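You operate a simulated robot arm through the tools that you are given. There is no shell and no other tool. Be economical: measure what you need, move in short steps, check, and stop when the job is done.

You are at the controls of a simulated robot arm. One attempt, no reset.

TASK
Put the grey pad on the waist-high shelf of the returns rack. Then take the black bracket and put it on the short counter top between the tills. Then fetch the label roll box and set it on the waist-high shelf of the returns rack. Then put one of the taped parcels from the top of the packing table on the low shelf of the returns rack. Then take the small scrub brush on the top of the packing table and put it away on the top of the parts table. Then put the large brush on the top of the milk bench. Then take the flat pod from the top of the wooden workbench and put it on the tool ledge. Then put the grey trim strip on the low shelf of the milk bench. Then take the full journal roll and leave it on the short counter top between the tills. Then fetch the drying block and stand it on top of the mains adapter on the top of the till bench. Then fetch the green pad and set it on the staff shelf under the coffee machine. Then put the steel dosing cup on the top of the milk bench away on the open shelf under the counter's end. Do these in the order given. Set down upright: grey pad, label roll box, taped parcel, full journal roll, green pad, steel dosing cup.

It is judged by the outcome, as a careful person would: the job done as asked, and still so three seconds after it is handed in. It fails if anything else is knocked over, pushed out of place, dropped, spilled or broken.

THE ROBOT
A 7-joint arm with a three-finger gripper on a trunk, on a base that drives. Base frame: it is fixed to the floor where the robot stands at the start and does not move with it; the origin is under the middle of the robot, x ahead of it, y to its left, z up. Units: mm, rad, N and s.
With the tool pointing down near the work surface it reaches from about 100 to 860 mm from the robot's upright axis, wherever it stands. Its first joint turns from -2.897 to 2.897 rad. Places, roughly: black bracket (7x7x5 cm) [600, 200, 1300]; drying block [2000, -250, 1000]; flat pod (4x4x3 cm) [2300, 500, 900]; full journal roll [2000, -250, 1000]; green pad (9x6x8 cm) [6200, 600, 200]; grey pad (6x5x8 cm) [600, -100, 1300]; grey trim strip (11x3x7 cm) [1600, -200, 900]; label roll box [2000, 2500, 1000]; large brush (8x4x9 cm) [2700, 300, 900]; low shelf of the milk bench [4900, -300, 500]; low shelf of the returns rack [1000, 2600, 400]; mains adapter [1750, -250, 1000]; open shelf under the counter's end [6600, -2400, 500]; short counter top between the tills (24x71 cm) [1760, -2560, 800]; small scrub brush (7x4x9 cm) [2900, 2600, 900]; staff shelf under the coffee machine (58x26 cm) [5380, -2760, 360]; steel dosing cup (5x5x6 cm) [5200, -200, 900]; taped parcel [2250, 2500, 1000]; tool ledge [1100, -4100, 900]; top of the milk bench [4900, -300, 900]; top of the parts table [-1000, -1100, 900]; waist-high shelf of the returns rack [1000, 2600, 900]. Payload 2.69 kg.
The tool frame sits at the grasp point between the pads (the TCP): z along the fingers, y along the line on which they close. The tips reach 29 mm beyond it. Largest opening 120 mm; the body of the gripper starts 78 mm behind the TCP.
Orientation is that of the tool frame in the base frame, as a unit quaternion [w, x, y, z]. With the fingers straight down and closing along the base's y, the tool's x points along the base's -x, its y along +y and its z along -z.

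THE INTERFACE
- The arm moves only by the tool arm_command. Its arguments are lists of equal length, an entry for each row: "jaw": the gripper command, from -1 (shut) to 1 (fully open), values between in proportion; "dp": the shift along the base's x, y, z in mm, a list of three; "turn": the turn, a rotation vector about the base's x, y, z in rad, a list of three. In form: {"jaw": [jaw, ...], "dp": [[tx, ty, tz], ...], "turn": [[wx, wy, wz], ...]}. A call has 1 to 10 rows; each row is the pose to reach, as a shift and turn from the pose commanded when the call began. A row lasts 0.2 s, in which the tool goes at most 50 mm and 0.15 rad; a call with a longer step from one row to the next is refused whole, and so is a gripper value outside its range. A pose out of reach is approached as far as the arm can. The call stops where the force on the tool passes 40 N (or 10 N more than at its start, if that is more) or the arm is blocked; 0.2 s more then pass. The fingers move at their own pace and stop on an object; they squeeze with about 29 N. The grip force told is the motor's: it shows also when the fingers shut on nothing. Time passes only in rows, and 0.2 s behind the last, so rows that repeat a pose let the fingers close. The reply holds the time, the measured pose of the TCP, the force on the tool along the base axes, the opening and the grip force, in the units named above and with some noise, with the torque about the TCP (base axes, N m) and any sound that the robot's microphone picked up.
- Cameras (640 x 400 px; columns grow to the right, rows downward): "scene" is now at [254.7, -11.5, 1197.1]; the picture's right is [-0.01, -1.00, 0.00], its down [-0.28, 0.00, -0.96] and it looks along [0.96, -0.01, -0.28] (base axes); focal length 214 px, centre (320, 200). "wrist" rides on the gripper at [63, 0, -104] in the tool frame; the picture's right is [0.00, 1.00, 0.00], its down [-0.83, 0.00, -0.56] and it looks along [-0.56, 0.00, 0.83] (tool axes); focal length 275 px, centre (320, 200). There is no depth. A picture from a camera that has moved, and an enlarged one, comes with that camera's place and axes in the base frame and with its lens. The place of the scene camera against the robot may be out by one fixed shift of up to 12 mm in any direction.
- capture(camera): a new picture of that camera. It takes no simulated time.
- lift_body(by): slides the trunk up (or, below 0, down) by that many mm; the arm and the scene camera ride with it, the base frame stays. It gives what a move gives, with no picture.
- drive_base(legs): drives the robot by 1 to 6 legs, each [ahead, left, turn to the left] in mm, mm and rad, along the robot's own axes; the way and the turn of a leg run together, so that a leg with both is an arc; at most 1500 mm and 3.142 rad a leg. The arm and the cameras ride along, it lands a little off, and it stops where it bumps. It gives what a move gives.
- head_to(pan, tilt): turns the head with the scene camera to pan (to the left, within 1.501 rad either way) and tilt (down, from -0.506 to 1.204), counted from straight ahead of the robot. It gives what a move gives.
- close_up(camera, box): a new picture of the part [left, top, right, bottom] of that camera's present view, enlarged. It takes no simulated time.
- finish_job(): hands the job in; it is judged then, once.

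Go step by step. Nothing tells you exact positions but the pictures and the camera data: compare them with the known pose of the tool, close in by small moves and look again before you grip or let go. The budget is 567 turns and 360 pictures, counting those below and the enlarged ones. Unless the task says otherwise, let go and move clear before handing in.

The tools are called after "Emit:" by a JSON object that holds its "fn" and its "kwargs". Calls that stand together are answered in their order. arm_command: Moves the arm, as the interface text tells. Its arguments: {"type":"object","properties":{"jaw":{"type":"array","items":{"type":"number"}},"dp":{"type":"array","items":{"type":"array","items":{"type":"number"}}},"turn":{"type":"array","items":{"type":"array","items":{"type":"number"}}}},"required":["jaw","dp","turn"]} The other tools are called the same way: lift_body (by) slides the trunk up or down; drive_base (legs) drives the base; head_to (pan, tilt) turns the head that bears the scene camera; capture (camera) takes a picture; close_up (camera, box) takes an enlarged picture of a part of a camera's view; finish_job () hands the job in.

At the start:

```text
time_s: 0.0
eef_pos: [419.6, -42.8, 1000.6]
ee_rot: [0.0, 0.0, 1.0, -0.001]
ft_force: [0.0, -0.5, -1.2]
moment: [0.0, -0.01, 0.0]
grip_width: 119.8
grip_force: 0.2
trunk travel left (down, up): [-415.0, 198.0]
robot x, y, heading: [-0.4, 1.0, 0.005]
head pan, tilt: [-0.01, 0.286]
```

scene: 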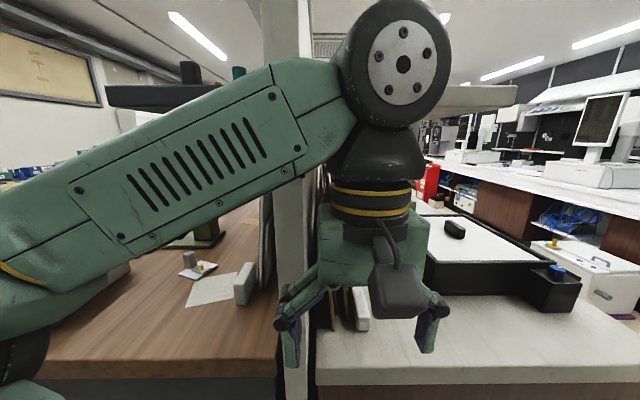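
wrist: 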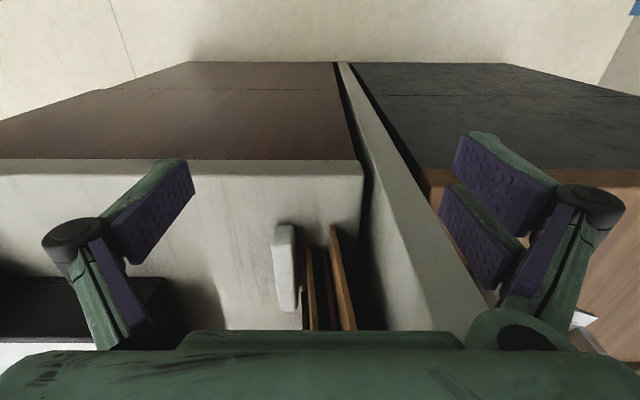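

I see a partition with two high shelves on either side, at about 1300 mm, above the camera. I'll raise the trunk and look at the shelves.

Emit:
{"fn": "lift_body", "kwargs": {"by": 198}}

Emit:
{"fn": "head_to", "kwargs": {"pan": 0, "tilt": 0.1}}

Emit:
{"fn": "capture", "kwargs": {"camera": "scene"}}

Emit:
{"fn": "capture", "kwargs": {"camera": "wrist"}}

```text
time_s: 2.1
eef_pos: [418.5, -42.8, 1198.3]
ee_rot: [-0.001, 0.0, 1.0, 0.0]
ft_force: [-0.4, 0.3, -1.0]
moment: [0.01, 0.02, -0.03]
grip_width: 119.9
grip_force: 0.0
trunk travel left (down, up): [-613.0, 0.0]
robot x, y, heading: [3.1, 4.5, 0.001]
head pan, tilt: [-0.01, 0.286]
```

```text
time_s: 2.9
eef_pos: [418.1, -41.9, 1197.3]
ee_rot: [0.0, 0.0, 1.0, 0.0]
ft_force: [0.2, 0.0, -0.4]
moment: [0.0, 0.0, 0.02]
grip_width: 120.1
grip_force: 0.0
trunk travel left (down, up): [-613.0, 0.0]
robot x, y, heading: [-0.9, 1.2, -0.0]
head pan, tilt: [0.0, 0.099]
```

```text
357 pictures are left
camera scene: at [253.4, -10.6, 1412.1], right [0.0, -1.0, 0.0], down [-0.1, 0.0, -0.99], along [0.99, 0.0, -0.1], focal length 214 px, centre (320, 200)
```

scene: 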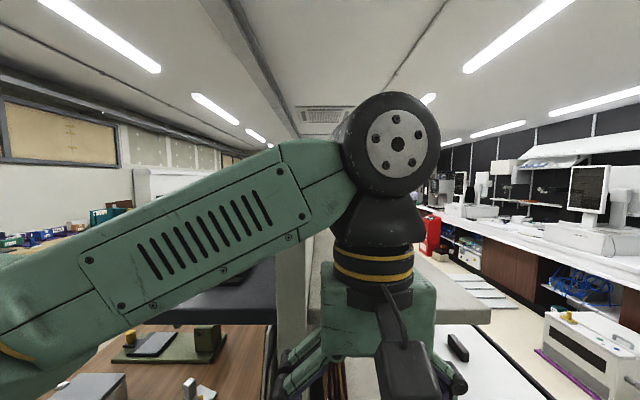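

```text
356 pictures are left
camera wrist: at [355.7, -43.8, 1302.3], right [0.0, 1.0, 0.0], down [0.83, 0.0, 0.56], along [0.56, 0.0, -0.83], focal length 275 px, centre (320, 200)
```

wrist: 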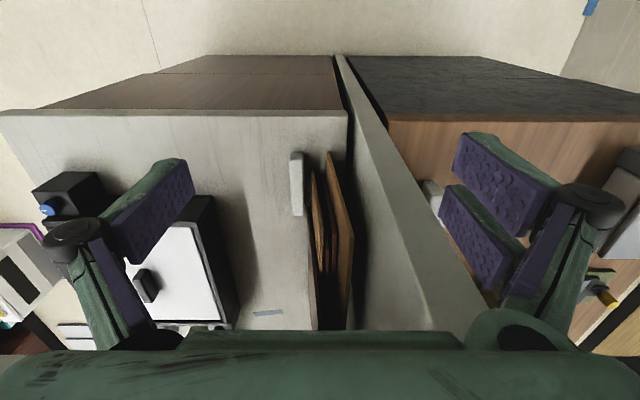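

The arm hides the shelf tops. I'll raise the tool so the wrist camera can look at them.

Emit:
{"fn": "arm_command", "kwargs": {"jaw": [1, 1, 1, 1, 1, 1, 1, 1], "dp": [[0, 0, 50], [0, 0, 100], [0, 0, 150], [0, 0, 200], [0, 0, 250], [0, 0, 300], [0, 0, 350], [0, 0, 350]], "turn": [[0, 0, 0], [0, 0, 0], [0, 0, 0], [0, 0, 0], [0, 0, 0], [0, 0, 0], [0, 0, 0], [0, 0, 0]]}}

Emit:
{"fn": "head_to", "kwargs": {"pan": 0, "tilt": 0.4}}

Emit:
{"fn": "capture", "kwargs": {"camera": "wrist"}}

Emit:
{"fn": "capture", "kwargs": {"camera": "scene"}}

```text
time_s: 4.7
eef_pos: [416.5, -44.8, 1208.0]
ee_rot: [0.0, 0.004, 1.0, -0.003]
ft_force: [-0.9, -0.9, -0.7]
moment: [-0.03, 0.01, 0.01]
grip_width: 120.1
grip_force: 0.2
out of reach, approached as far as the arm can: row 1, 2, 3, 4, 5, 6, 7, 8
trunk travel left (down, up): [-613.0, 0.0]
robot x, y, heading: [0.7, 1.9, -0.006]
head pan, tilt: [0.0, 0.099]
```

```text
time_s: 5.5
eef_pos: [416.8, -43.7, 1209.0]
ee_rot: [-0.001, 0.003, 1.0, -0.003]
ft_force: [-0.3, 0.4, -0.2]
moment: [0.02, -0.01, 0.02]
grip_width: 120.0
grip_force: 0.1
trunk travel left (down, up): [-613.0, 0.0]
robot x, y, heading: [1.5, 3.3, 0.0]
head pan, tilt: [0.0, 0.4]
```

```text
355 pictures are left
camera wrist: at [353.9, -44.1, 1313.0], right [0.0, 1.0, -0.01], down [0.83, 0.0, 0.56], along [0.56, -0.01, -0.83], focal length 275 px, centre (320, 200)
```

wrist: 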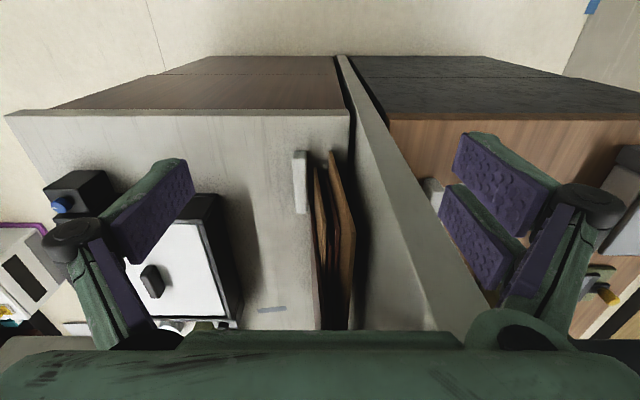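

```text
354 pictures are left
camera scene: at [253.9, -10.6, 1384.3], right [0.0, -1.0, 0.0], down [-0.39, 0.0, -0.92], along [0.92, 0.0, -0.39], focal length 214 px, centre (320, 200)
```

scene: 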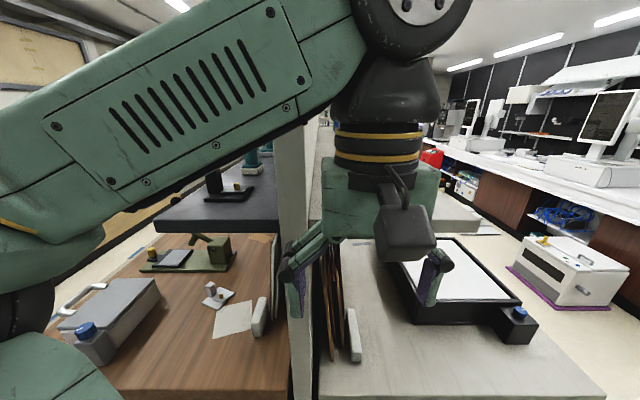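

The items sit on shelves at about z 1235, too high for a downward gripper. I'll back off and re-orient the tool.

Emit:
{"fn": "drive_base", "kwargs": {"legs": [[-450, 0, 0]]}}

Emit:
{"fn": "arm_command", "kwargs": {"jaw": [1, 1, 1, 1, 1, 1, 1, 1, 1, 1], "dp": [[0, 0, -20], [0, -30, -40], [0, -60, -40], [0, -90, -40], [0, -120, -40], [0, -150, -40], [0, -180, -40], [0, -210, -40], [0, -240, -40], [0, -270, -40]], "turn": [[0, 0, -0.15], [0, 0, -0.3], [0, 0, -0.45], [0, 0, -0.6], [0, 0, -0.75], [0, 0, -0.9], [0, 0, -1.05], [0, 0, -1.2], [0, 0, -1.35], [0, 0, -1.5]]}}

Emit:
{"fn": "capture", "kwargs": {"camera": "scene"}}

```text
time_s: 8.1
eef_pos: [-15.7, -44.9, 1208.7]
ee_rot: [-0.001, 0.006, 1.0, -0.003]
ft_force: [0.4, 0.1, 0.1]
moment: [0.0, 0.07, 0.01]
grip_width: 119.8
grip_force: 0.1
trunk travel left (down, up): [-613.0, 0.0]
robot x, y, heading: [-434.4, 1.1, -0.005]
head pan, tilt: [0.0, 0.4]
stopped in leg 1: the robot was blocked; the commanded pose is now the measured one
```

```text
time_s: 10.3
eef_pos: [-17.4, -317.5, 1169.7]
ee_rot: [-0.002, 0.686, 0.727, -0.002]
ft_force: [0.5, -0.5, 0.1]
moment: [0.0, -0.01, -0.01]
grip_width: 120.2
grip_force: 0.1
trunk travel left (down, up): [-613.0, 0.0]
robot x, y, heading: [-435.0, -0.5, -0.0]
head pan, tilt: [0.0, 0.4]
```

```text
353 pictures are left
camera scene: at [-180.1, -11.1, 1384.3], right [0.0, -1.0, 0.0], down [-0.39, 0.0, -0.92], along [0.92, 0.0, -0.39], focal length 214 px, centre (320, 200)
```

scene: 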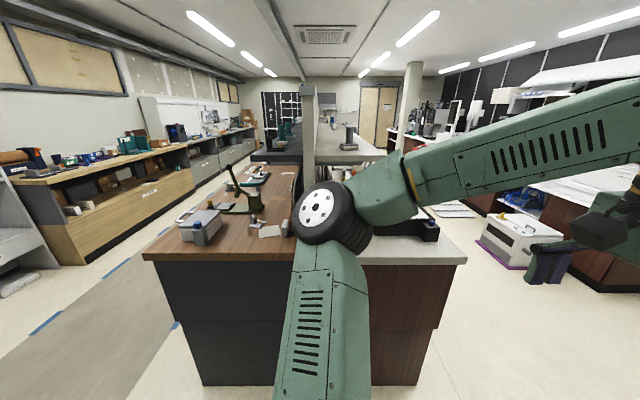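

The robot bumped into something behind it, but the view is good now. I'll enlarge the shelf area.

Emit:
{"fn": "close_up", "kwargs": {"camera": "scene", "box": [220, 70, 420, 195]}}

Emit:
{"fn": "close_up", "kwargs": {"camera": "scene", "box": [140, 150, 340, 275]}}

```text
3.20 times, centred on (320, 132) of scene
camera zoom: at [-180.1, -11.1, 1384.3], right [0.0, -1.0, 0.0], down [-0.39, 0.0, -0.92], along [0.92, 0.0, -0.39], focal length 686 px, centre (320, 416)
```

zoom: 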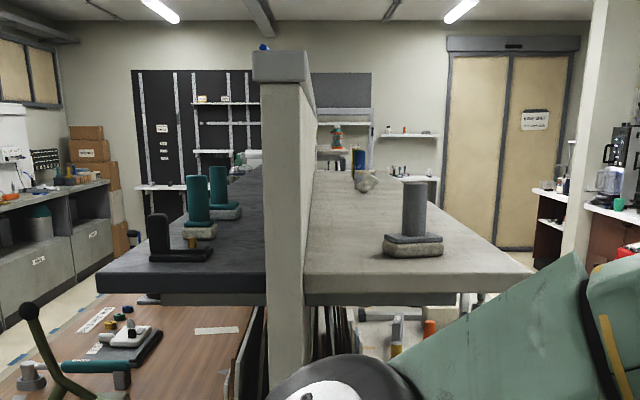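

```text
3.20 times, centred on (240, 212) of scene
camera zoom: at [-180.1, -11.1, 1384.3], right [0.0, -1.0, 0.0], down [-0.39, 0.0, -0.92], along [0.92, 0.0, -0.39], focal length 686 px, centre (576, 160)
```

zoom: 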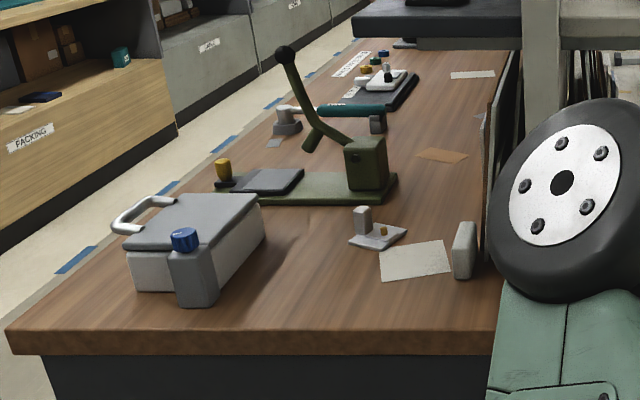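

Now I see the grey pad (cylinder on a block) on the right shelf, and the black L bracket on the left shelf. I'll continue turning the tool so that the camera will be above the fingers when they point forward.

Emit:
{"fn": "arm_command", "kwargs": {"jaw": [1, 1, 1, 1, 1, 1, 1, 1, 1, 1], "dp": [[0, 0, 0], [0, 0, 0], [0, 0, 0], [0, 0, 0], [0, 0, 0], [0, 0, 0], [0, 0, 0], [0, 0, 0], [0, 0, 0], [0, 0, 0]], "turn": [[0, 0, -0.15], [0, 0, -0.3], [0, 0, -0.45], [0, 0, -0.6], [0, 0, -0.75], [0, 0, -0.9], [0, 0, -1.05], [0, 0, -1.2], [0, 0, -1.35], [0, 0, -1.5]]}}

```text
time_s: 12.5
eef_pos: [-234.6, -227.1, 1094.8]
ee_rot: [-0.02, 0.996, 0.088, -0.012]
ft_force: [0.8, -0.4, 0.7]
moment: [0.02, -0.02, -0.02]
grip_width: 120.1
grip_force: 0.0
out of reach, approached as far as the arm can: row 3, 4, 5, 6, 7, 8, 9, 10
trunk travel left (down, up): [-613.0, 0.0]
robot x, y, heading: [-434.4, 2.1, -0.004]
head pan, tilt: [0.0, 0.4]
```

Emit:
{"fn": "arm_command", "kwargs": {"jaw": [1, 1, 1, 1, 1, 1, 1, 1, 1, 1], "dp": [[20, 0, 0], [40, 0, 0], [60, 0, 10], [80, 0, 20], [100, 0, 40], [120, 0, 60], [140, 0, 80], [160, 0, 100], [180, 0, 120], [200, 0, 150]], "turn": [[0, -0.14, 0], [0, -0.28, 0], [0, -0.42, 0], [0, -0.56, 0], [0, -0.7, 0], [0, -0.84, 0], [0, -0.98, 0], [0, -1.12, 0], [0, -1.26, 0], [0, -1.4, 0]]}}

Emit:
{"fn": "capture", "kwargs": {"camera": "scene"}}

Emit:
{"fn": "capture", "kwargs": {"camera": "wrist"}}

```text
time_s: 13.3
eef_pos: [-238.5, -223.8, 1090.5]
ee_rot: [-0.032, 0.983, 0.126, 0.131]
ft_force: [-0.4, -0.8, 0.2]
moment: [-0.03, 0.03, 0.01]
grip_width: 120.2
grip_force: 0.0
out of reach, approached as far as the arm can: row 1, 2, 3, 4
trunk travel left (down, up): [-613.0, 0.0]
robot x, y, heading: [-436.2, 2.9, -0.003]
head pan, tilt: [0.0, 0.4]
stopped in row 4: the arm was blocked; the commanded pose is now the measured one
```

```text
350 pictures are left
camera scene: at [-179.8, -10.7, 1384.2], right [0.0, -1.0, 0.0], down [-0.39, 0.0, -0.92], along [0.92, 0.0, -0.39], focal length 214 px, centre (320, 200)
```

scene: 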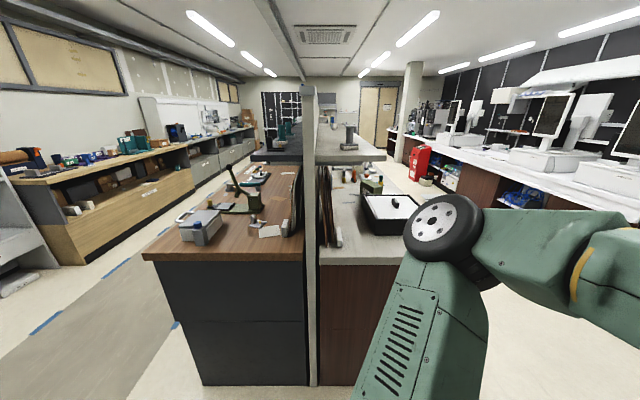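

```text
349 pictures are left
camera wrist: at [-205.6, -218.2, 1207.6], right [0.26, -0.96, -0.03], down [-0.91, -0.26, 0.32], along [-0.31, -0.06, -0.95], focal length 275 px, centre (320, 200)
```

wrist: 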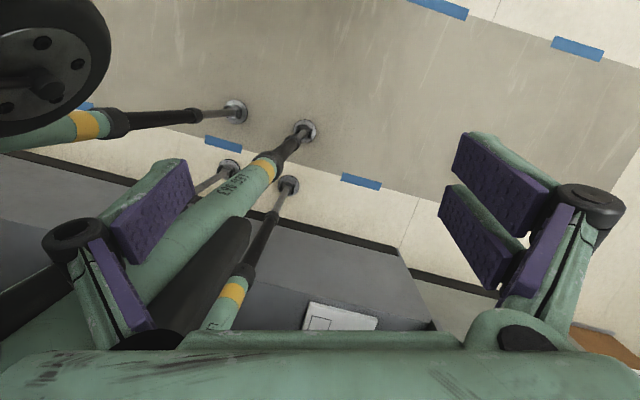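

The arm is folded too close. I'll move the tool forward first, then pitch it.

Emit:
{"fn": "arm_command", "kwargs": {"jaw": [1, 1, 1, 1, 1, 1, 1], "dp": [[40, 0, 0], [80, 0, 0], [120, 0, 0], [160, 0, 0], [200, 0, 0], [240, 0, 0], [240, 0, 0]], "turn": [[0, 0, 0], [0, 0, 0], [0, 0, 0], [0, 0, 0], [0, 0, 0], [0, 0, 0], [0, 0, 0]]}}

Emit:
{"fn": "arm_command", "kwargs": {"jaw": [1, 1, 1, 1, 1, 1, 1, 1, 1, 1], "dp": [[10, 0, 0], [20, 0, 0], [30, 0, 10], [40, 0, 20], [50, 0, 40], [60, 0, 60], [70, 0, 80], [80, 0, 100], [80, 0, 120], [80, 0, 150]], "turn": [[0, -0.12, 0], [0, -0.24, 0], [0, -0.36, 0], [0, -0.48, 0], [0, -0.6, 0], [0, -0.72, 0], [0, -0.84, 0], [0, -0.96, 0], [0, -1.08, 0], [0, -1.2, 0]]}}

Emit:
{"fn": "capture", "kwargs": {"camera": "scene"}}

Emit:
{"fn": "capture", "kwargs": {"camera": "wrist"}}

```text
time_s: 14.7
eef_pos: [-182.7, -207.7, 1051.1]
ee_rot: [-0.052, 0.98, 0.178, 0.077]
ft_force: [-0.4, 0.3, 0.1]
moment: [0.04, 0.0, 0.01]
grip_width: 120.0
grip_force: 0.0
out of reach, approached as far as the arm can: row 1, 2, 3, 4, 5, 6
trunk travel left (down, up): [-613.0, 0.0]
robot x, y, heading: [-435.3, -2.8, -0.001]
head pan, tilt: [0.0, 0.4]
stopped in row 6: the arm was blocked; the commanded pose is now the measured one
```

```text
time_s: 17.0
eef_pos: [-173.8, -98.7, 985.0]
ee_rot: [-0.079, 0.616, 0.342, 0.705]
ft_force: [-1.2, 0.3, 0.0]
moment: [-0.01, -0.03, 0.0]
grip_width: 119.8
grip_force: 0.1
out of reach, approached as far as the arm can: row 1, 2, 3, 4, 5, 6, 7, 8, 9, 10
trunk travel left (down, up): [-613.0, 0.0]
robot x, y, heading: [-432.3, 1.3, -0.001]
head pan, tilt: [0.0, 0.4]
stopped in row 10: the arm was blocked; the commanded pose is now the measured one
```

```text
348 pictures are left
camera scene: at [-179.7, -10.6, 1384.1], right [0.0, -1.0, 0.0], down [-0.39, 0.0, -0.92], along [0.92, 0.0, -0.39], focal length 214 px, centre (320, 200)
```

scene: 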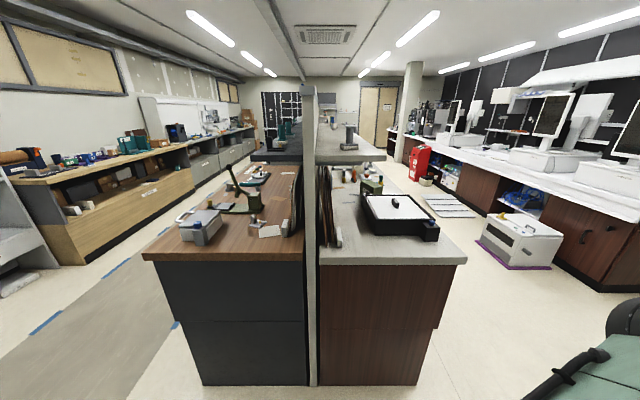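

```text
347 pictures are left
camera wrist: at [-271.6, -141.0, 1043.7], right [0.53, -0.75, 0.39], down [-0.26, -0.58, -0.77], along [0.81, 0.31, -0.51], focal length 275 px, centre (320, 200)
```

wrist: 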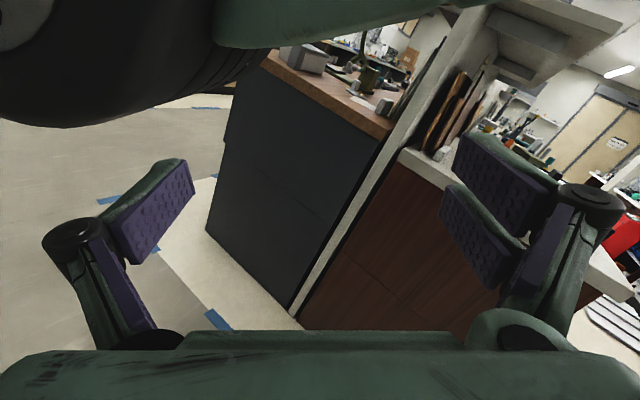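

The tool points forward-left now with its camera above. I'll level it toward straight ahead while advancing and rising.

Emit:
{"fn": "arm_command", "kwargs": {"jaw": [1, 1, 1, 1, 1, 1, 1, 1, 1, 1], "dp": [[15, -5, 5], [30, -10, 10], [45, -15, 20], [60, -20, 30], [75, -25, 45], [90, -30, 60], [110, -35, 80], [130, -40, 100], [150, -40, 120], [170, -40, 140]], "turn": [[0.038, 0.013, -0.061], [0.076, 0.026, -0.122], [0.114, 0.039, -0.183], [0.152, 0.052, -0.244], [0.19, 0.065, -0.305], [0.228, 0.077, -0.365], [0.266, 0.09, -0.426], [0.304, 0.103, -0.487], [0.342, 0.116, -0.548], [0.38, 0.129, -0.609]]}}

Emit:
{"fn": "capture", "kwargs": {"camera": "wrist"}}

```text
time_s: 19.1
eef_pos: [-80.0, -181.5, 908.4]
ee_rot: [-0.057, 0.707, 0.055, 0.703]
ft_force: [-0.2, -0.2, -0.3]
moment: [-0.03, -0.02, -0.02]
grip_width: 120.1
grip_force: 0.0
out of reach, approached as far as the arm can: row 1, 2, 3, 4, 5, 6, 7, 8, 9, 10
trunk travel left (down, up): [-613.0, 0.0]
robot x, y, heading: [-434.4, -0.4, 0.003]
head pan, tilt: [0.0, 0.4]
stopped in row 10: the arm was blocked; the commanded pose is now the measured one
```

```text
346 pictures are left
camera wrist: at [-182.2, -199.2, 972.0], right [0.16, -0.99, 0.0], down [-0.55, -0.09, -0.83], along [0.82, 0.13, -0.56], focal length 275 px, centre (320, 200)
```

wrist: 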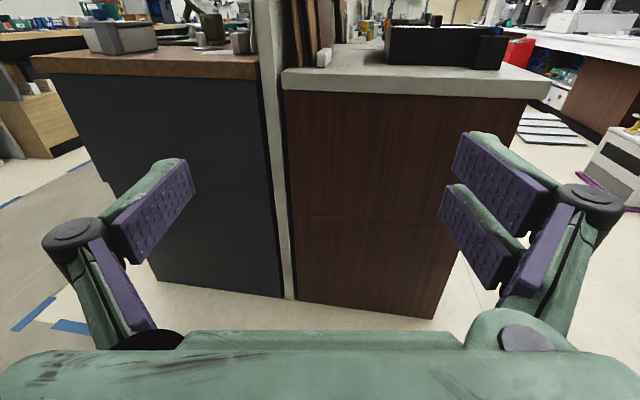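

Orientation is good. Now I'll try raising the tool.

Emit:
{"fn": "arm_command", "kwargs": {"jaw": [1, 1, 1, 1, 1, 1, 1, 1, 1, 1], "dp": [[20, 0, 30], [40, 0, 60], [60, 0, 90], [80, 0, 120], [100, 0, 150], [120, 0, 180], [140, 0, 210], [140, 0, 240], [140, 0, 270], [140, 0, 300]], "turn": [[0, 0, 0], [0, 0, 0], [0, 0, 0], [0, 0, 0], [0, 0, 0], [0, 0, 0], [0, 0, 0], [0, 0, 0], [0, 0, 0], [0, 0, 0]]}}

Emit:
{"fn": "capture", "kwargs": {"camera": "scene"}}

```text
time_s: 21.4
eef_pos: [-15.6, -197.2, 895.3]
ee_rot: [-0.054, 0.707, 0.054, 0.703]
ft_force: [-0.5, -0.1, 0.3]
moment: [0.04, 0.01, -0.01]
grip_width: 120.1
grip_force: 0.0
out of reach, approached as far as the arm can: row 1, 2, 3, 4, 5, 6, 7, 8, 9, 10
trunk travel left (down, up): [-613.0, 0.0]
robot x, y, heading: [-433.6, -1.2, -0.002]
head pan, tilt: [0.0, 0.4]
```

```text
345 pictures are left
camera scene: at [-180.0, -10.6, 1384.3], right [0.0, -1.0, 0.0], down [-0.39, 0.0, -0.92], along [0.92, 0.0, -0.39], focal length 214 px, centre (320, 200)
```

scene: 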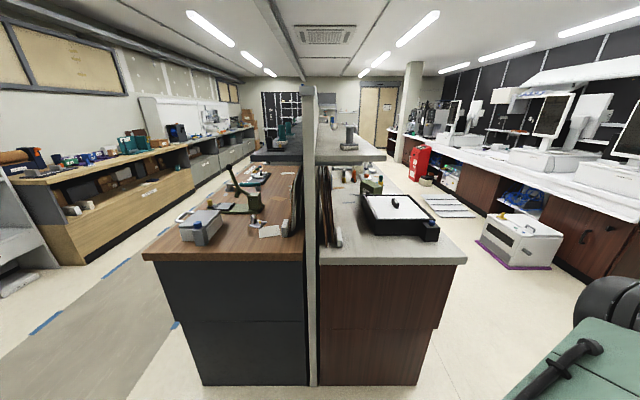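

The wrist joint seems wound to its limit. I'll unwind it by rolling the other way about the tool axis.

Emit:
{"fn": "arm_command", "kwargs": {"jaw": [1, 1, 1, 1, 1, 1, 1, 1, 1, 1], "dp": [[0, 0, 0], [0, 0, 0], [0, 0, 0], [0, 0, 0], [0, 0, 0], [0, 0, 0], [0, 0, 0], [0, 0, 0], [0, 0, 0], [0, 0, 0]], "turn": [[-0.15, 0, 0], [-0.3, 0, 0], [-0.45, 0, 0], [-0.6, 0, 0], [-0.75, 0, 0], [-0.9, 0, 0], [-1.05, 0, 0], [-1.2, 0, 0], [-1.35, 0, 0], [-1.5, 0, 0]]}}

Emit:
{"fn": "arm_command", "kwargs": {"jaw": [1, 1, 1, 1, 1, 1, 1, 1, 1, 1], "dp": [[0, 20, 20], [0, 40, 40], [0, 60, 60], [0, 80, 80], [0, 100, 100], [0, 120, 120], [0, 120, 140], [0, 120, 160], [0, 120, 180], [0, 120, 200]], "turn": [[-0.15, 0, 0], [-0.3, 0, 0], [-0.45, 0, 0], [-0.6, 0, 0], [-0.75, 0, 0], [-0.9, 0, 0], [-1.05, 0, 0], [-1.2, 0, 0], [-1.35, 0, 0], [-1.5, 0, 0]]}}

Emit:
{"fn": "capture", "kwargs": {"camera": "scene"}}

```text
time_s: 23.6
eef_pos: [-28.8, -237.4, 877.0]
ee_rot: [0.441, 0.554, 0.521, 0.476]
ft_force: [0.6, -0.5, 0.4]
moment: [-0.05, -0.03, -0.03]
grip_width: 120.2
grip_force: 0.0
out of reach, approached as far as the arm can: row 2, 3, 4, 5, 6, 7, 8, 9, 10
trunk travel left (down, up): [-613.0, 0.0]
robot x, y, heading: [-430.5, -0.4, -0.007]
head pan, tilt: [0.0, 0.4]
```

```text
time_s: 25.5
eef_pos: [-81.8, -191.0, 895.7]
ee_rot: [0.686, 0.117, 0.699, 0.166]
ft_force: [0.5, 0.0, 0.2]
moment: [-0.02, 0.0, 0.0]
grip_width: 120.2
grip_force: 0.0
out of reach, approached as far as the arm can: row 1, 2, 3, 4, 5, 6, 7, 8, 9
trunk travel left (down, up): [-613.0, 0.0]
robot x, y, heading: [-432.8, 4.4, 0.001]
head pan, tilt: [0.0, 0.4]
stopped in row 9: the arm was blocked; the commanded pose is now the measured one
```

```text
344 pictures are left
camera scene: at [-179.9, -10.7, 1384.2], right [0.0, -1.0, 0.0], down [-0.39, 0.0, -0.92], along [0.92, 0.0, -0.39], focal length 214 px, centre (320, 200)
```

scene: 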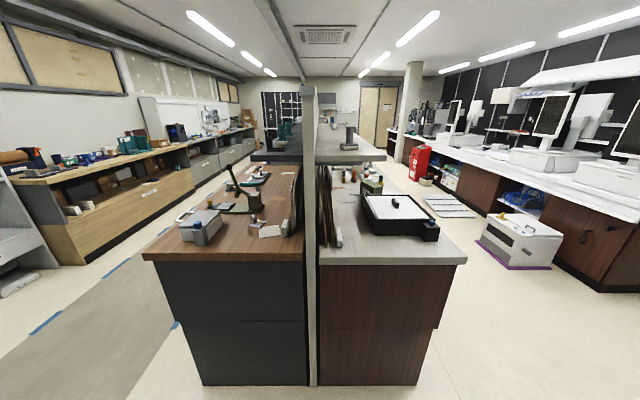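

I'll look at the arm's own shape.

Emit:
{"fn": "head_to", "kwargs": {"pan": -0.9, "tilt": 0.9}}

Emit:
{"fn": "capture", "kwargs": {"camera": "scene"}}

```text
time_s: 26.7
eef_pos: [-82.3, -190.5, 895.3]
ee_rot: [0.687, 0.116, 0.698, 0.166]
ft_force: [-0.9, 0.0, 0.5]
moment: [0.02, -0.02, 0.0]
grip_width: 120.2
grip_force: 0.1
trunk travel left (down, up): [-613.0, 0.0]
robot x, y, heading: [-434.6, -0.9, -0.003]
head pan, tilt: [-0.901, 0.901]
```

```text
343 pictures are left
camera scene: at [-225.8, -69.7, 1341.3], right [-0.78, -0.62, 0.0], down [-0.49, 0.61, -0.62], along [0.39, -0.49, -0.78], focal length 214 px, centre (320, 200)
```

scene: 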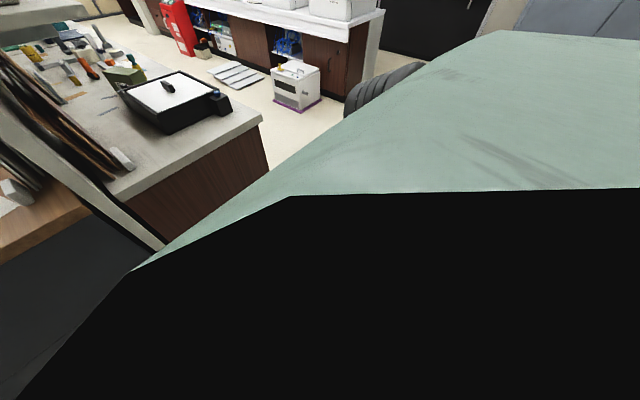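

I'll bring the arm back toward its start pose (tool down), which should undo the contortion.

Emit:
{"fn": "arm_command", "kwargs": {"jaw": [1, 1, 1, 1, 1, 1, 1, 1, 1, 1], "dp": [[7, 0, 10], [14, 0, 20], [20, 10, 30], [27, 20, 40], [33, 40, 50], [40, 60, 60], [47, 80, 70], [54, 100, 80], [60, 120, 90], [67, 147, 105]], "turn": [[-0.034, 0.139, 0.024], [-0.068, 0.278, 0.048], [-0.102, 0.417, 0.072], [-0.136, 0.556, 0.096], [-0.17, 0.695, 0.12], [-0.204, 0.834, 0.144], [-0.238, 0.973, 0.168], [-0.272, 1.112, 0.192], [-0.306, 1.25, 0.216], [-0.34, 1.39, 0.24]]}}

Emit:
{"fn": "capture", "kwargs": {"camera": "scene"}}

```text
time_s: 28.9
eef_pos: [-7.8, -45.4, 1014.6]
ee_rot: [0.07, 0.007, 0.997, 0.013]
ft_force: [0.6, -0.5, 0.9]
moment: [0.0, 0.0, 0.02]
grip_width: 120.1
grip_force: 0.1
out of reach, approached as far as the arm can: row 1, 2, 3, 4, 5, 6, 7, 8, 9, 10
trunk travel left (down, up): [-613.0, 0.0]
robot x, y, heading: [-437.0, 0.2, -0.002]
head pan, tilt: [-0.901, 0.901]
```

```text
342 pictures are left
camera scene: at [-226.0, -69.0, 1341.4], right [-0.78, -0.62, 0.0], down [-0.49, 0.61, -0.62], along [0.39, -0.49, -0.78], focal length 214 px, centre (320, 200)
```

scene: 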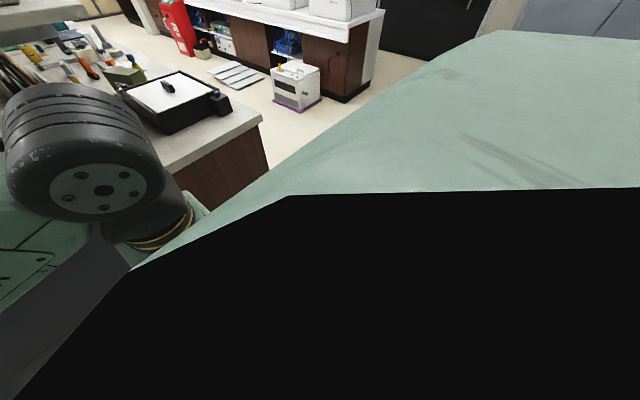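

Emit:
{"fn": "head_to", "kwargs": {"pan": 0, "tilt": 0.5}}

Emit:
{"fn": "capture", "kwargs": {"camera": "scene"}}

```text
time_s: 30.1
eef_pos: [-8.3, -47.8, 1013.1]
ee_rot: [0.07, 0.007, 0.997, 0.015]
ft_force: [0.1, -0.2, 0.1]
moment: [-0.03, 0.01, -0.01]
grip_width: 120.2
grip_force: 0.0
trunk travel left (down, up): [-613.0, 0.0]
robot x, y, heading: [-434.1, 0.6, -0.003]
head pan, tilt: [0.0, 0.499]
```

```text
341 pictures are left
camera scene: at [-181.7, -10.7, 1375.1], right [0.0, -1.0, 0.0], down [-0.48, 0.0, -0.88], along [0.88, 0.0, -0.48], focal length 214 px, centre (320, 200)
```

scene: 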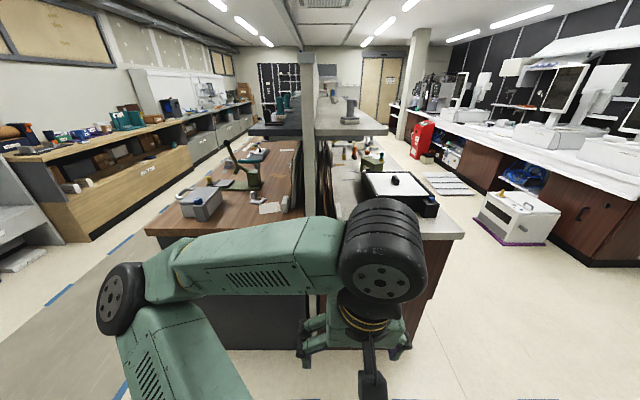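

The arm is back in a natural shape. Now I'll turn the tool the other way (+Z) by a half turn.

Emit:
{"fn": "arm_command", "kwargs": {"jaw": [1, 1, 1, 1, 1, 1, 1, 1, 1, 1], "dp": [[0, 0, 0], [0, 0, 0], [0, 0, 0], [0, 0, 0], [0, 0, 0], [0, 0, 0], [0, 0, 0], [0, 0, 0], [0, 0, 0], [0, 0, 0]], "turn": [[0, 0, 0.15], [0, 0, 0.3], [0, 0, 0.45], [0, 0, 0.6], [0, 0, 0.75], [0, 0, 0.9], [0, 0, 1.05], [0, 0, 1.2], [0, 0, 1.35], [0, 0, 1.5]]}}

Emit:
{"fn": "arm_command", "kwargs": {"jaw": [1, 1, 1, 1, 1, 1, 1, 1, 1, 1], "dp": [[0, 0, 0], [0, 0, 0], [0, 0, 0], [0, 0, 0], [0, 0, 0], [0, 0, 0], [0, 0, 0], [0, 0, 0], [0, 0, 0], [0, 0, 0]], "turn": [[0, 0, 0.15], [0, 0, 0.3], [0, 0, 0.45], [0, 0, 0.6], [0, 0, 0.75], [0, 0, 0.9], [0, 0, 1.05], [0, 0, 1.2], [0, 0, 1.35], [0, 0, 1.5]]}}

```text
time_s: 32.3
eef_pos: [-5.2, -47.9, 1016.1]
ee_rot: [0.042, -0.676, 0.734, 0.058]
ft_force: [1.1, -0.3, -0.5]
moment: [-0.01, 0.0, 0.0]
grip_width: 119.9
grip_force: 0.1
trunk travel left (down, up): [-613.0, 0.0]
robot x, y, heading: [-431.6, -0.9, -0.001]
head pan, tilt: [0.0, 0.499]
```

```text
time_s: 34.5
eef_pos: [-6.9, -52.2, 1013.5]
ee_rot: [0.015, 0.993, -0.086, -0.075]
ft_force: [0.2, -0.6, -1.5]
moment: [0.03, 0.01, -0.02]
grip_width: 120.2
grip_force: 0.1
trunk travel left (down, up): [-613.0, 0.0]
robot x, y, heading: [-433.4, -0.4, 0.001]
head pan, tilt: [0.0, 0.499]
```

Emit:
{"fn": "arm_command", "kwargs": {"jaw": [1, 1, 1, 1, 1, 1, 1, 1, 1, 1], "dp": [[5, 0, 10], [10, 0, 20], [15, 0, 30], [20, 0, 45], [25, 0, 60], [30, 0, 75], [35, 0, 95], [40, 0, 115], [45, 0, 135], [50, 0, 155]], "turn": [[-0.008, -0.135, 0.017], [-0.016, -0.27, 0.034], [-0.024, -0.405, 0.051], [-0.032, -0.54, 0.068], [-0.04, -0.675, 0.085], [-0.048, -0.81, 0.102], [-0.056, -0.944, 0.12], [-0.064, -1.08, 0.137], [-0.072, -1.214, 0.154], [-0.08, -1.349, 0.171]]}}

Emit:
{"fn": "capture", "kwargs": {"camera": "wrist"}}

Emit:
{"fn": "capture", "kwargs": {"camera": "scene"}}

```text
time_s: 35.4
eef_pos: [1.0, -80.0, 1047.5]
ee_rot: [0.027, 0.983, -0.122, 0.138]
ft_force: [-1.0, 0.3, -0.4]
moment: [0.0, -0.01, 0.01]
grip_width: 119.8
grip_force: 0.0
trunk travel left (down, up): [-613.0, 0.0]
robot x, y, heading: [-437.7, 0.6, 0.0]
head pan, tilt: [0.0, 0.499]
stopped in row 4: the arm was blocked; the commanded pose is now the measured one
```

```text
340 pictures are left
camera wrist: at [32.4, -85.5, 1164.9], right [-0.24, -0.97, 0.02], down [-0.92, 0.24, 0.3], along [-0.3, 0.06, -0.95], focal length 275 px, centre (320, 200)
```

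wrist: 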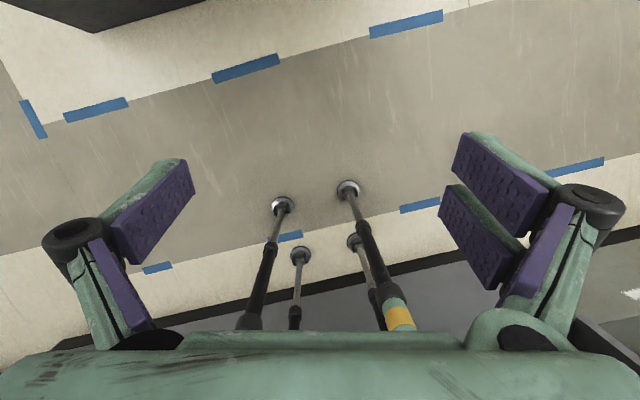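

```text
339 pictures are left
camera scene: at [-181.5, -10.5, 1375.1], right [0.0, -1.0, 0.0], down [-0.48, 0.0, -0.88], along [0.88, 0.0, -0.48], focal length 214 px, centre (320, 200)
```

scene: 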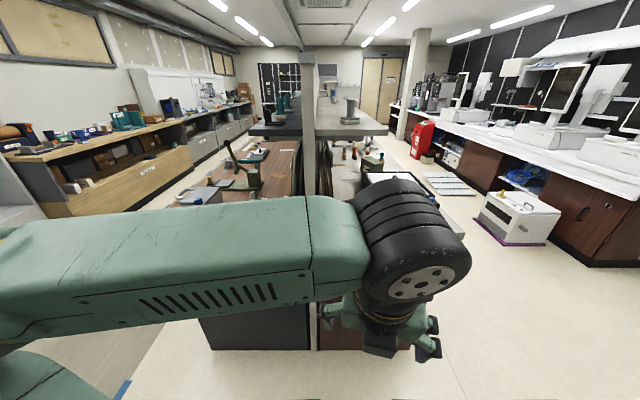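

The forearm lies crosswise, which limits pitching. I'll extend the arm forward first, then pitch.

Emit:
{"fn": "arm_command", "kwargs": {"jaw": [1, 1, 1, 1, 1, 1, 1, 1, 1, 1], "dp": [[30, 0, 0], [60, 0, 0], [90, 0, 0], [120, 0, 0], [150, 0, 0], [180, 0, 0], [210, 0, 0], [240, 0, 0], [270, 0, 0], [300, 0, 0]], "turn": [[0, 0, 0], [0, 0, 0], [0, 0, 0], [0, 0, 0], [0, 0, 0], [0, 0, 0], [0, 0, 0], [0, 0, 0], [0, 0, 0], [0, 0, 0]]}}

Emit:
{"fn": "arm_command", "kwargs": {"jaw": [1, 1, 1, 1, 1, 1, 1, 1, 1, 1], "dp": [[0, 0, 10], [0, 0, 20], [0, 0, 30], [0, 0, 45], [0, 0, 60], [0, 0, 75], [0, 0, 95], [0, 0, 115], [0, 0, 135], [0, 0, 155]], "turn": [[0, -0.1, 0.02], [0, -0.2, 0.04], [0, -0.3, 0.06], [0, -0.4, 0.08], [0, -0.5, 0.1], [0, -0.6, 0.12], [0, -0.7, 0.14], [0, -0.8, 0.16], [0, -0.9, 0.18], [0, -1.0, 0.2]]}}

Emit:
{"fn": "capture", "kwargs": {"camera": "wrist"}}

Emit:
{"fn": "capture", "kwargs": {"camera": "scene"}}

```text
time_s: 37.6
eef_pos: [300.7, -78.6, 1047.4]
ee_rot: [0.024, 0.983, -0.122, 0.137]
ft_force: [0.1, 0.7, 0.8]
moment: [0.03, 0.0, 0.01]
grip_width: 119.9
grip_force: 0.0
trunk travel left (down, up): [-613.0, 0.0]
robot x, y, heading: [-433.4, -3.5, -0.006]
head pan, tilt: [0.0, 0.499]
```

```text
time_s: 39.8
eef_pos: [302.5, -79.5, 1203.4]
ee_rot: [-0.049, 0.802, -0.023, 0.595]
ft_force: [-1.2, 0.1, -0.2]
moment: [-0.01, 0.03, -0.01]
grip_width: 120.0
grip_force: 0.1
trunk travel left (down, up): [-613.0, 0.0]
robot x, y, heading: [-435.7, 0.4, -0.003]
head pan, tilt: [0.0, 0.499]
```

```text
338 pictures are left
camera wrist: at [220.8, -91.5, 1293.2], right [0.02, -0.99, -0.1], down [-0.78, 0.05, -0.63], along [0.63, 0.09, -0.77], focal length 275 px, centre (320, 200)
```

wrist: 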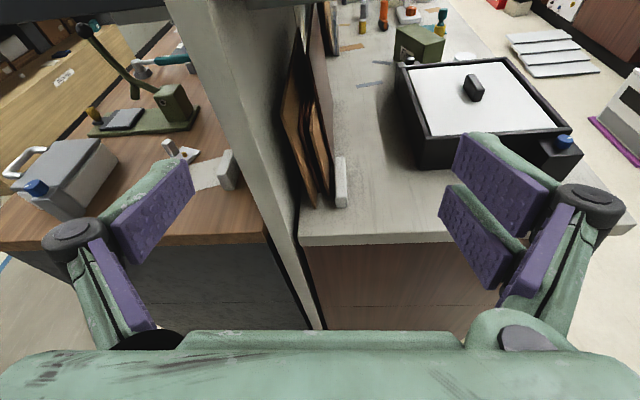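

```text
337 pictures are left
camera scene: at [-181.7, -10.6, 1375.1], right [0.0, -1.0, 0.0], down [-0.48, 0.0, -0.88], along [0.88, 0.0, -0.48], focal length 214 px, centre (320, 200)
```

scene: 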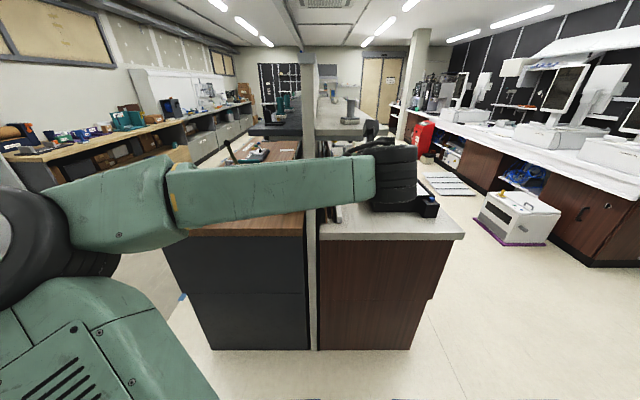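

The tool points forward now. I'll level it and rise above the shelf to see the grey pad.

Emit:
{"fn": "arm_command", "kwargs": {"jaw": [1, 1, 1, 1], "dp": [[0, -10, 30], [0, -20, 65], [0, -25, 100], [0, -25, 140]], "turn": [[-0.026, -0.03, -0.007], [-0.052, -0.061, -0.014], [-0.078, -0.091, -0.021], [-0.104, -0.122, -0.028]]}}

Emit:
{"fn": "capture", "kwargs": {"camera": "wrist"}}

```text
time_s: 40.8
eef_pos: [300.5, -106.5, 1341.7]
ee_rot: [-0.001, 0.767, -0.002, 0.642]
ft_force: [-0.3, 0.8, 0.7]
moment: [0.03, 0.01, -0.02]
grip_width: 120.0
grip_force: 0.1
trunk travel left (down, up): [-613.0, 0.0]
robot x, y, heading: [-432.3, 0.7, 0.002]
head pan, tilt: [0.0, 0.499]
```

```text
336 pictures are left
camera wrist: at [208.1, -107.8, 1421.9], right [0.0, -1.0, 0.0], down [-0.69, 0.0, -0.72], along [0.72, 0.0, -0.69], focal length 275 px, centre (320, 200)
```

wrist: 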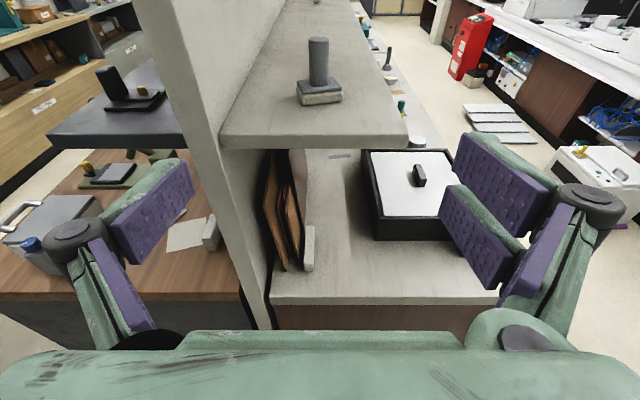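

The pad is straight ahead at y≈-107. I'll move forward for a second view to triangulate.

Emit:
{"fn": "arm_command", "kwargs": {"jaw": [1, 1, 1], "dp": [[45, 0, 0], [90, 0, 0], [130, 0, 0]], "turn": [[0, 0, 0], [0, 0, 0], [0, 0, 0]]}}

Emit:
{"fn": "capture", "kwargs": {"camera": "wrist"}}

```text
time_s: 41.6
eef_pos: [432.6, -103.6, 1340.8]
ee_rot: [-0.002, 0.767, -0.001, 0.641]
ft_force: [1.3, -0.7, -0.7]
moment: [-0.01, 0.02, 0.01]
grip_width: 119.9
grip_force: 0.0
trunk travel left (down, up): [-613.0, 0.0]
robot x, y, heading: [-433.1, 0.8, -0.003]
head pan, tilt: [0.0, 0.499]
```

```text
335 pictures are left
camera wrist: at [341.1, -104.7, 1421.3], right [0.0, -1.0, 0.0], down [-0.69, 0.0, -0.72], along [0.72, 0.0, -0.69], focal length 275 px, centre (320, 200)
```

wrist: 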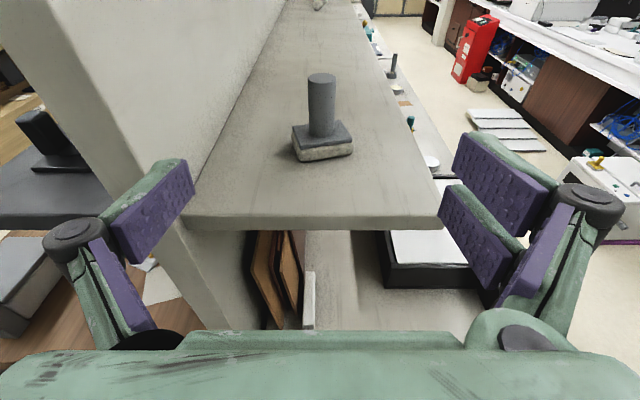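

Triangulated: shelf z≈1254, cylinder centre near (592, -106), grip height about 1309. I'll drive in a bit, then refine.

Emit:
{"fn": "drive_base", "kwargs": {"legs": [[90, 0, 0]]}}

Emit:
{"fn": "arm_command", "kwargs": {"jaw": [1], "dp": [[0, -2, -31]], "turn": [[0, 0, 0]]}}

Emit:
{"fn": "capture", "kwargs": {"camera": "wrist"}}

Emit:
{"fn": "capture", "kwargs": {"camera": "scene"}}

```text
time_s: 42.7
eef_pos: [522.9, -102.7, 1340.1]
ee_rot: [-0.001, 0.767, -0.002, 0.641]
ft_force: [1.0, 0.5, 0.0]
moment: [0.0, -0.03, 0.01]
grip_width: 120.2
grip_force: 0.0
trunk travel left (down, up): [-613.0, 0.0]
robot x, y, heading: [-344.6, 1.1, 0.002]
head pan, tilt: [0.0, 0.499]
```

```text
time_s: 43.1
eef_pos: [522.8, -105.8, 1308.4]
ee_rot: [0.0, 0.768, -0.002, 0.641]
ft_force: [0.5, -0.3, -0.1]
moment: [0.01, 0.0, -0.03]
grip_width: 119.9
grip_force: 0.1
trunk travel left (down, up): [-613.0, 0.0]
robot x, y, heading: [-342.0, -2.4, -0.001]
head pan, tilt: [0.0, 0.499]
```

```text
334 pictures are left
camera wrist: at [430.8, -107.2, 1389.6], right [0.0, -1.0, 0.0], down [-0.69, 0.0, -0.72], along [0.72, 0.0, -0.69], focal length 275 px, centre (320, 200)
```

wrist: 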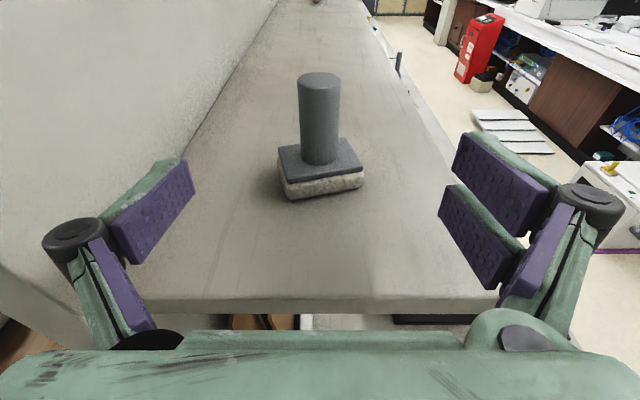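

```text
333 pictures are left
camera scene: at [-90.4, -10.7, 1375.0], right [0.0, -1.0, 0.0], down [-0.48, 0.0, -0.88], along [0.88, 0.0, -0.48], focal length 214 px, centre (320, 200)
```

scene: 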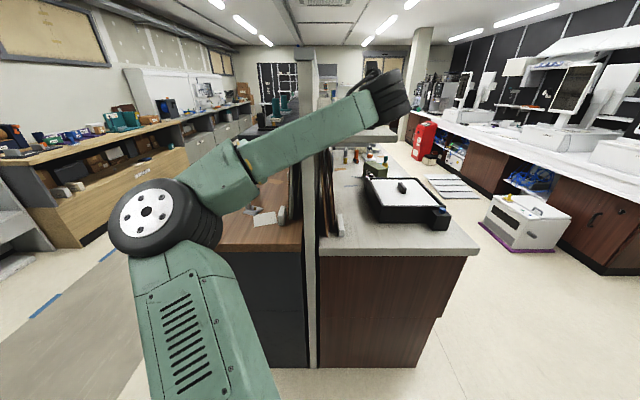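

Cylinder centre at about (600, -106), z 1275–1327. I'll drive 70 mm further in and check before gripping.

Emit:
{"fn": "drive_base", "kwargs": {"legs": [[72, 0, 0]]}}

Emit:
{"fn": "capture", "kwargs": {"camera": "wrist"}}

Emit:
{"fn": "capture", "kwargs": {"camera": "scene"}}

```text
time_s: 44.2
eef_pos: [595.3, -106.7, 1308.0]
ee_rot: [0.0, 0.767, -0.003, 0.641]
ft_force: [0.4, -0.2, -0.8]
moment: [0.0, -0.04, -0.01]
grip_width: 120.0
grip_force: 0.0
trunk travel left (down, up): [-613.0, 0.0]
robot x, y, heading: [-273.3, -1.2, -0.001]
head pan, tilt: [0.0, 0.499]
```

```text
332 pictures are left
camera wrist: at [504.0, -107.7, 1389.3], right [0.0, -1.0, 0.0], down [-0.69, 0.0, -0.72], along [0.72, 0.0, -0.69], focal length 275 px, centre (320, 200)
```

wrist: 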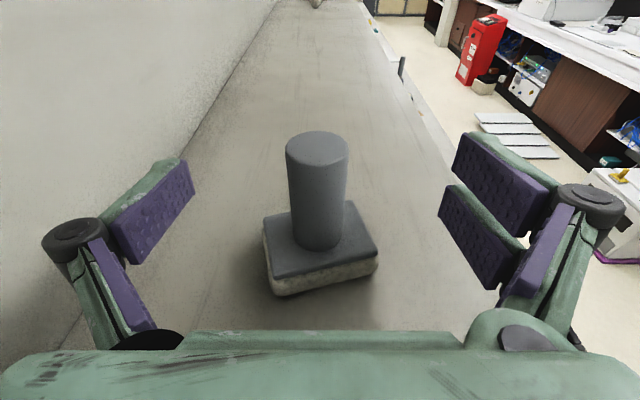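

```text
331 pictures are left
camera scene: at [-17.3, -11.0, 1374.9], right [0.0, -1.0, 0.0], down [-0.48, 0.0, -0.88], along [0.88, 0.0, -0.48], focal length 214 px, centre (320, 200)
```

scene: 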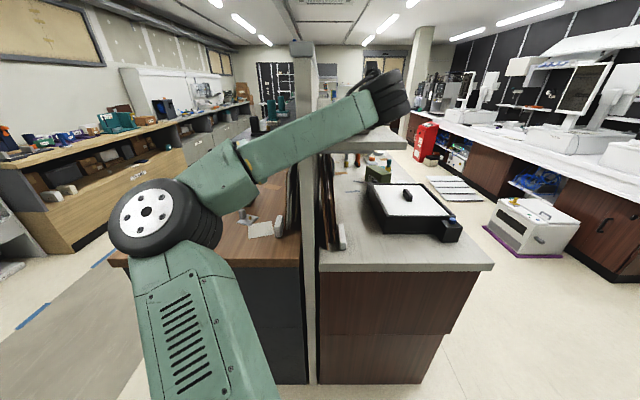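

Aligned. Closing the fingers on the cylinder.

Emit:
{"fn": "arm_command", "kwargs": {"jaw": [1, -1, -1, -1, -1, -1, -1, -1], "dp": [[3, 0, 0], [3, 0, 0], [3, 0, 0], [3, 0, 0], [3, 0, 0], [3, 0, 0], [3, 0, 0], [3, 0, 0]], "turn": [[0, 0, 0], [0, 0, 0], [0, 0, 0], [0, 0, 0], [0, 0, 0], [0, 0, 0], [0, 0, 0], [0, 0, 0]]}}

Emit:
{"fn": "arm_command", "kwargs": {"jaw": [-1, -1, -1], "dp": [[0, 0, 10], [0, 0, 25], [0, 0, 40]], "turn": [[0, 0, 0], [0, 0, 0], [0, 0, 0]]}}

Emit:
{"fn": "capture", "kwargs": {"camera": "wrist"}}

```text
time_s: 46.0
eef_pos: [597.8, -106.2, 1309.0]
ee_rot: [-0.001, 0.767, -0.002, 0.641]
ft_force: [0.8, -1.1, 0.8]
moment: [-0.02, -0.01, -0.01]
grip_width: 24.4
grip_force: 24.0
trunk travel left (down, up): [-613.0, 0.0]
robot x, y, heading: [-269.2, 0.2, -0.005]
head pan, tilt: [0.0, 0.499]
```

```text
time_s: 46.8
eef_pos: [598.9, -106.2, 1348.9]
ee_rot: [-0.001, 0.768, -0.001, 0.641]
ft_force: [-0.4, 0.1, -0.6]
moment: [0.02, 0.0, 0.0]
grip_width: 24.1
grip_force: 28.9
trunk travel left (down, up): [-613.0, 0.0]
robot x, y, heading: [-270.3, -1.9, 0.001]
head pan, tilt: [0.0, 0.499]
```

```text
330 pictures are left
camera wrist: at [506.7, -106.5, 1429.4], right [0.0, -1.0, 0.0], down [-0.69, 0.0, -0.72], along [0.72, 0.0, -0.69], focal length 275 px, centre (320, 200)
```

wrist: 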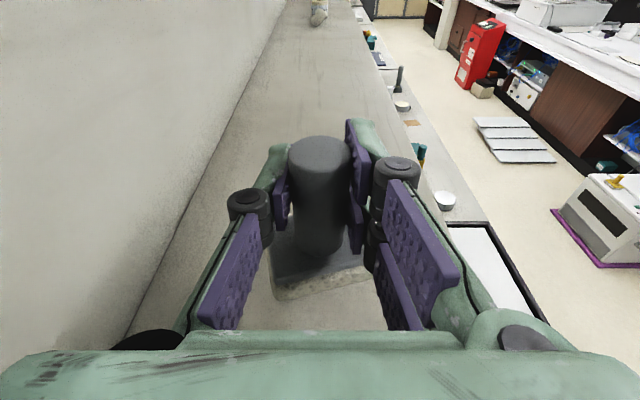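

The pad is held. Now I'll back off, turn left and look at the returns rack.

Emit:
{"fn": "drive_base", "kwargs": {"legs": [[-150, 0, 0], [0, 0, 0.8]]}}

Emit:
{"fn": "head_to", "kwargs": {"pan": 0.3, "tilt": 0.3}}

Emit:
{"fn": "capture", "kwargs": {"camera": "scene"}}

```text
time_s: 49.5
eef_pos: [409.5, 282.3, 1346.8]
ee_rot: [-0.144, 0.749, 0.169, 0.624]
ft_force: [0.0, -0.5, -0.6]
moment: [0.0, -0.02, -0.01]
grip_width: 24.5
grip_force: 28.8
trunk travel left (down, up): [-613.0, 0.0]
robot x, y, heading: [-418.2, -1.2, 0.45]
head pan, tilt: [0.0, 0.499]
stopped in leg 2: the robot was blocked; the commanded pose is now the measured one
```

```text
time_s: 50.3
eef_pos: [406.7, 284.1, 1346.2]
ee_rot: [-0.144, 0.749, 0.169, 0.624]
ft_force: [0.3, 0.1, -0.6]
moment: [0.02, 0.0, -0.02]
grip_width: 24.4
grip_force: 29.3
trunk travel left (down, up): [-613.0, 0.0]
robot x, y, heading: [-423.1, 1.8, 0.452]
head pan, tilt: [0.3, 0.3]
```

```text
329 pictures are left
camera scene: at [-205.7, 121.6, 1392.9], right [0.68, -0.73, 0.0], down [-0.22, -0.2, -0.95], along [0.7, 0.65, -0.3], focal length 214 px, centre (320, 200)
```

scene: 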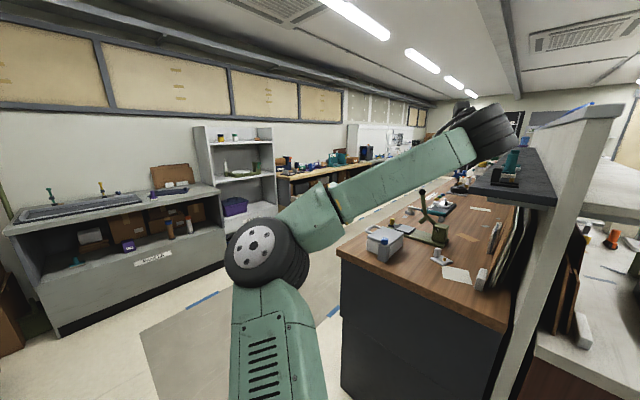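

Something behind blocks the turn. I'll shift left along world +y, then continue turning. The white shelving unit ahead-left is the returns rack.

Emit:
{"fn": "drive_base", "kwargs": {"legs": [[220, 480, 0], [0, 0, 0.5]]}}

Emit:
{"fn": "capture", "kwargs": {"camera": "scene"}}

```text
time_s: 51.1
eef_pos: [408.6, 285.9, 1347.2]
ee_rot: [-0.143, 0.749, 0.168, 0.625]
ft_force: [-0.4, -0.4, -1.1]
moment: [0.0, 0.03, 0.05]
grip_width: 24.1
grip_force: 29.6
trunk travel left (down, up): [-613.0, 0.0]
robot x, y, heading: [-426.7, 4.1, 0.449]
head pan, tilt: [0.3, 0.3]
stopped in leg 1: the robot was blocked; the commanded pose is now the measured one
```

```text
328 pictures are left
camera scene: at [-206.5, 124.3, 1393.4], right [0.68, -0.73, 0.0], down [-0.22, -0.2, -0.95], along [0.7, 0.65, -0.3], focal length 214 px, centre (320, 200)
```

scene: 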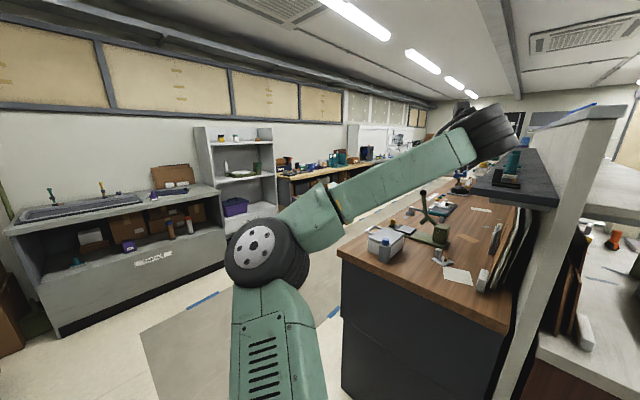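

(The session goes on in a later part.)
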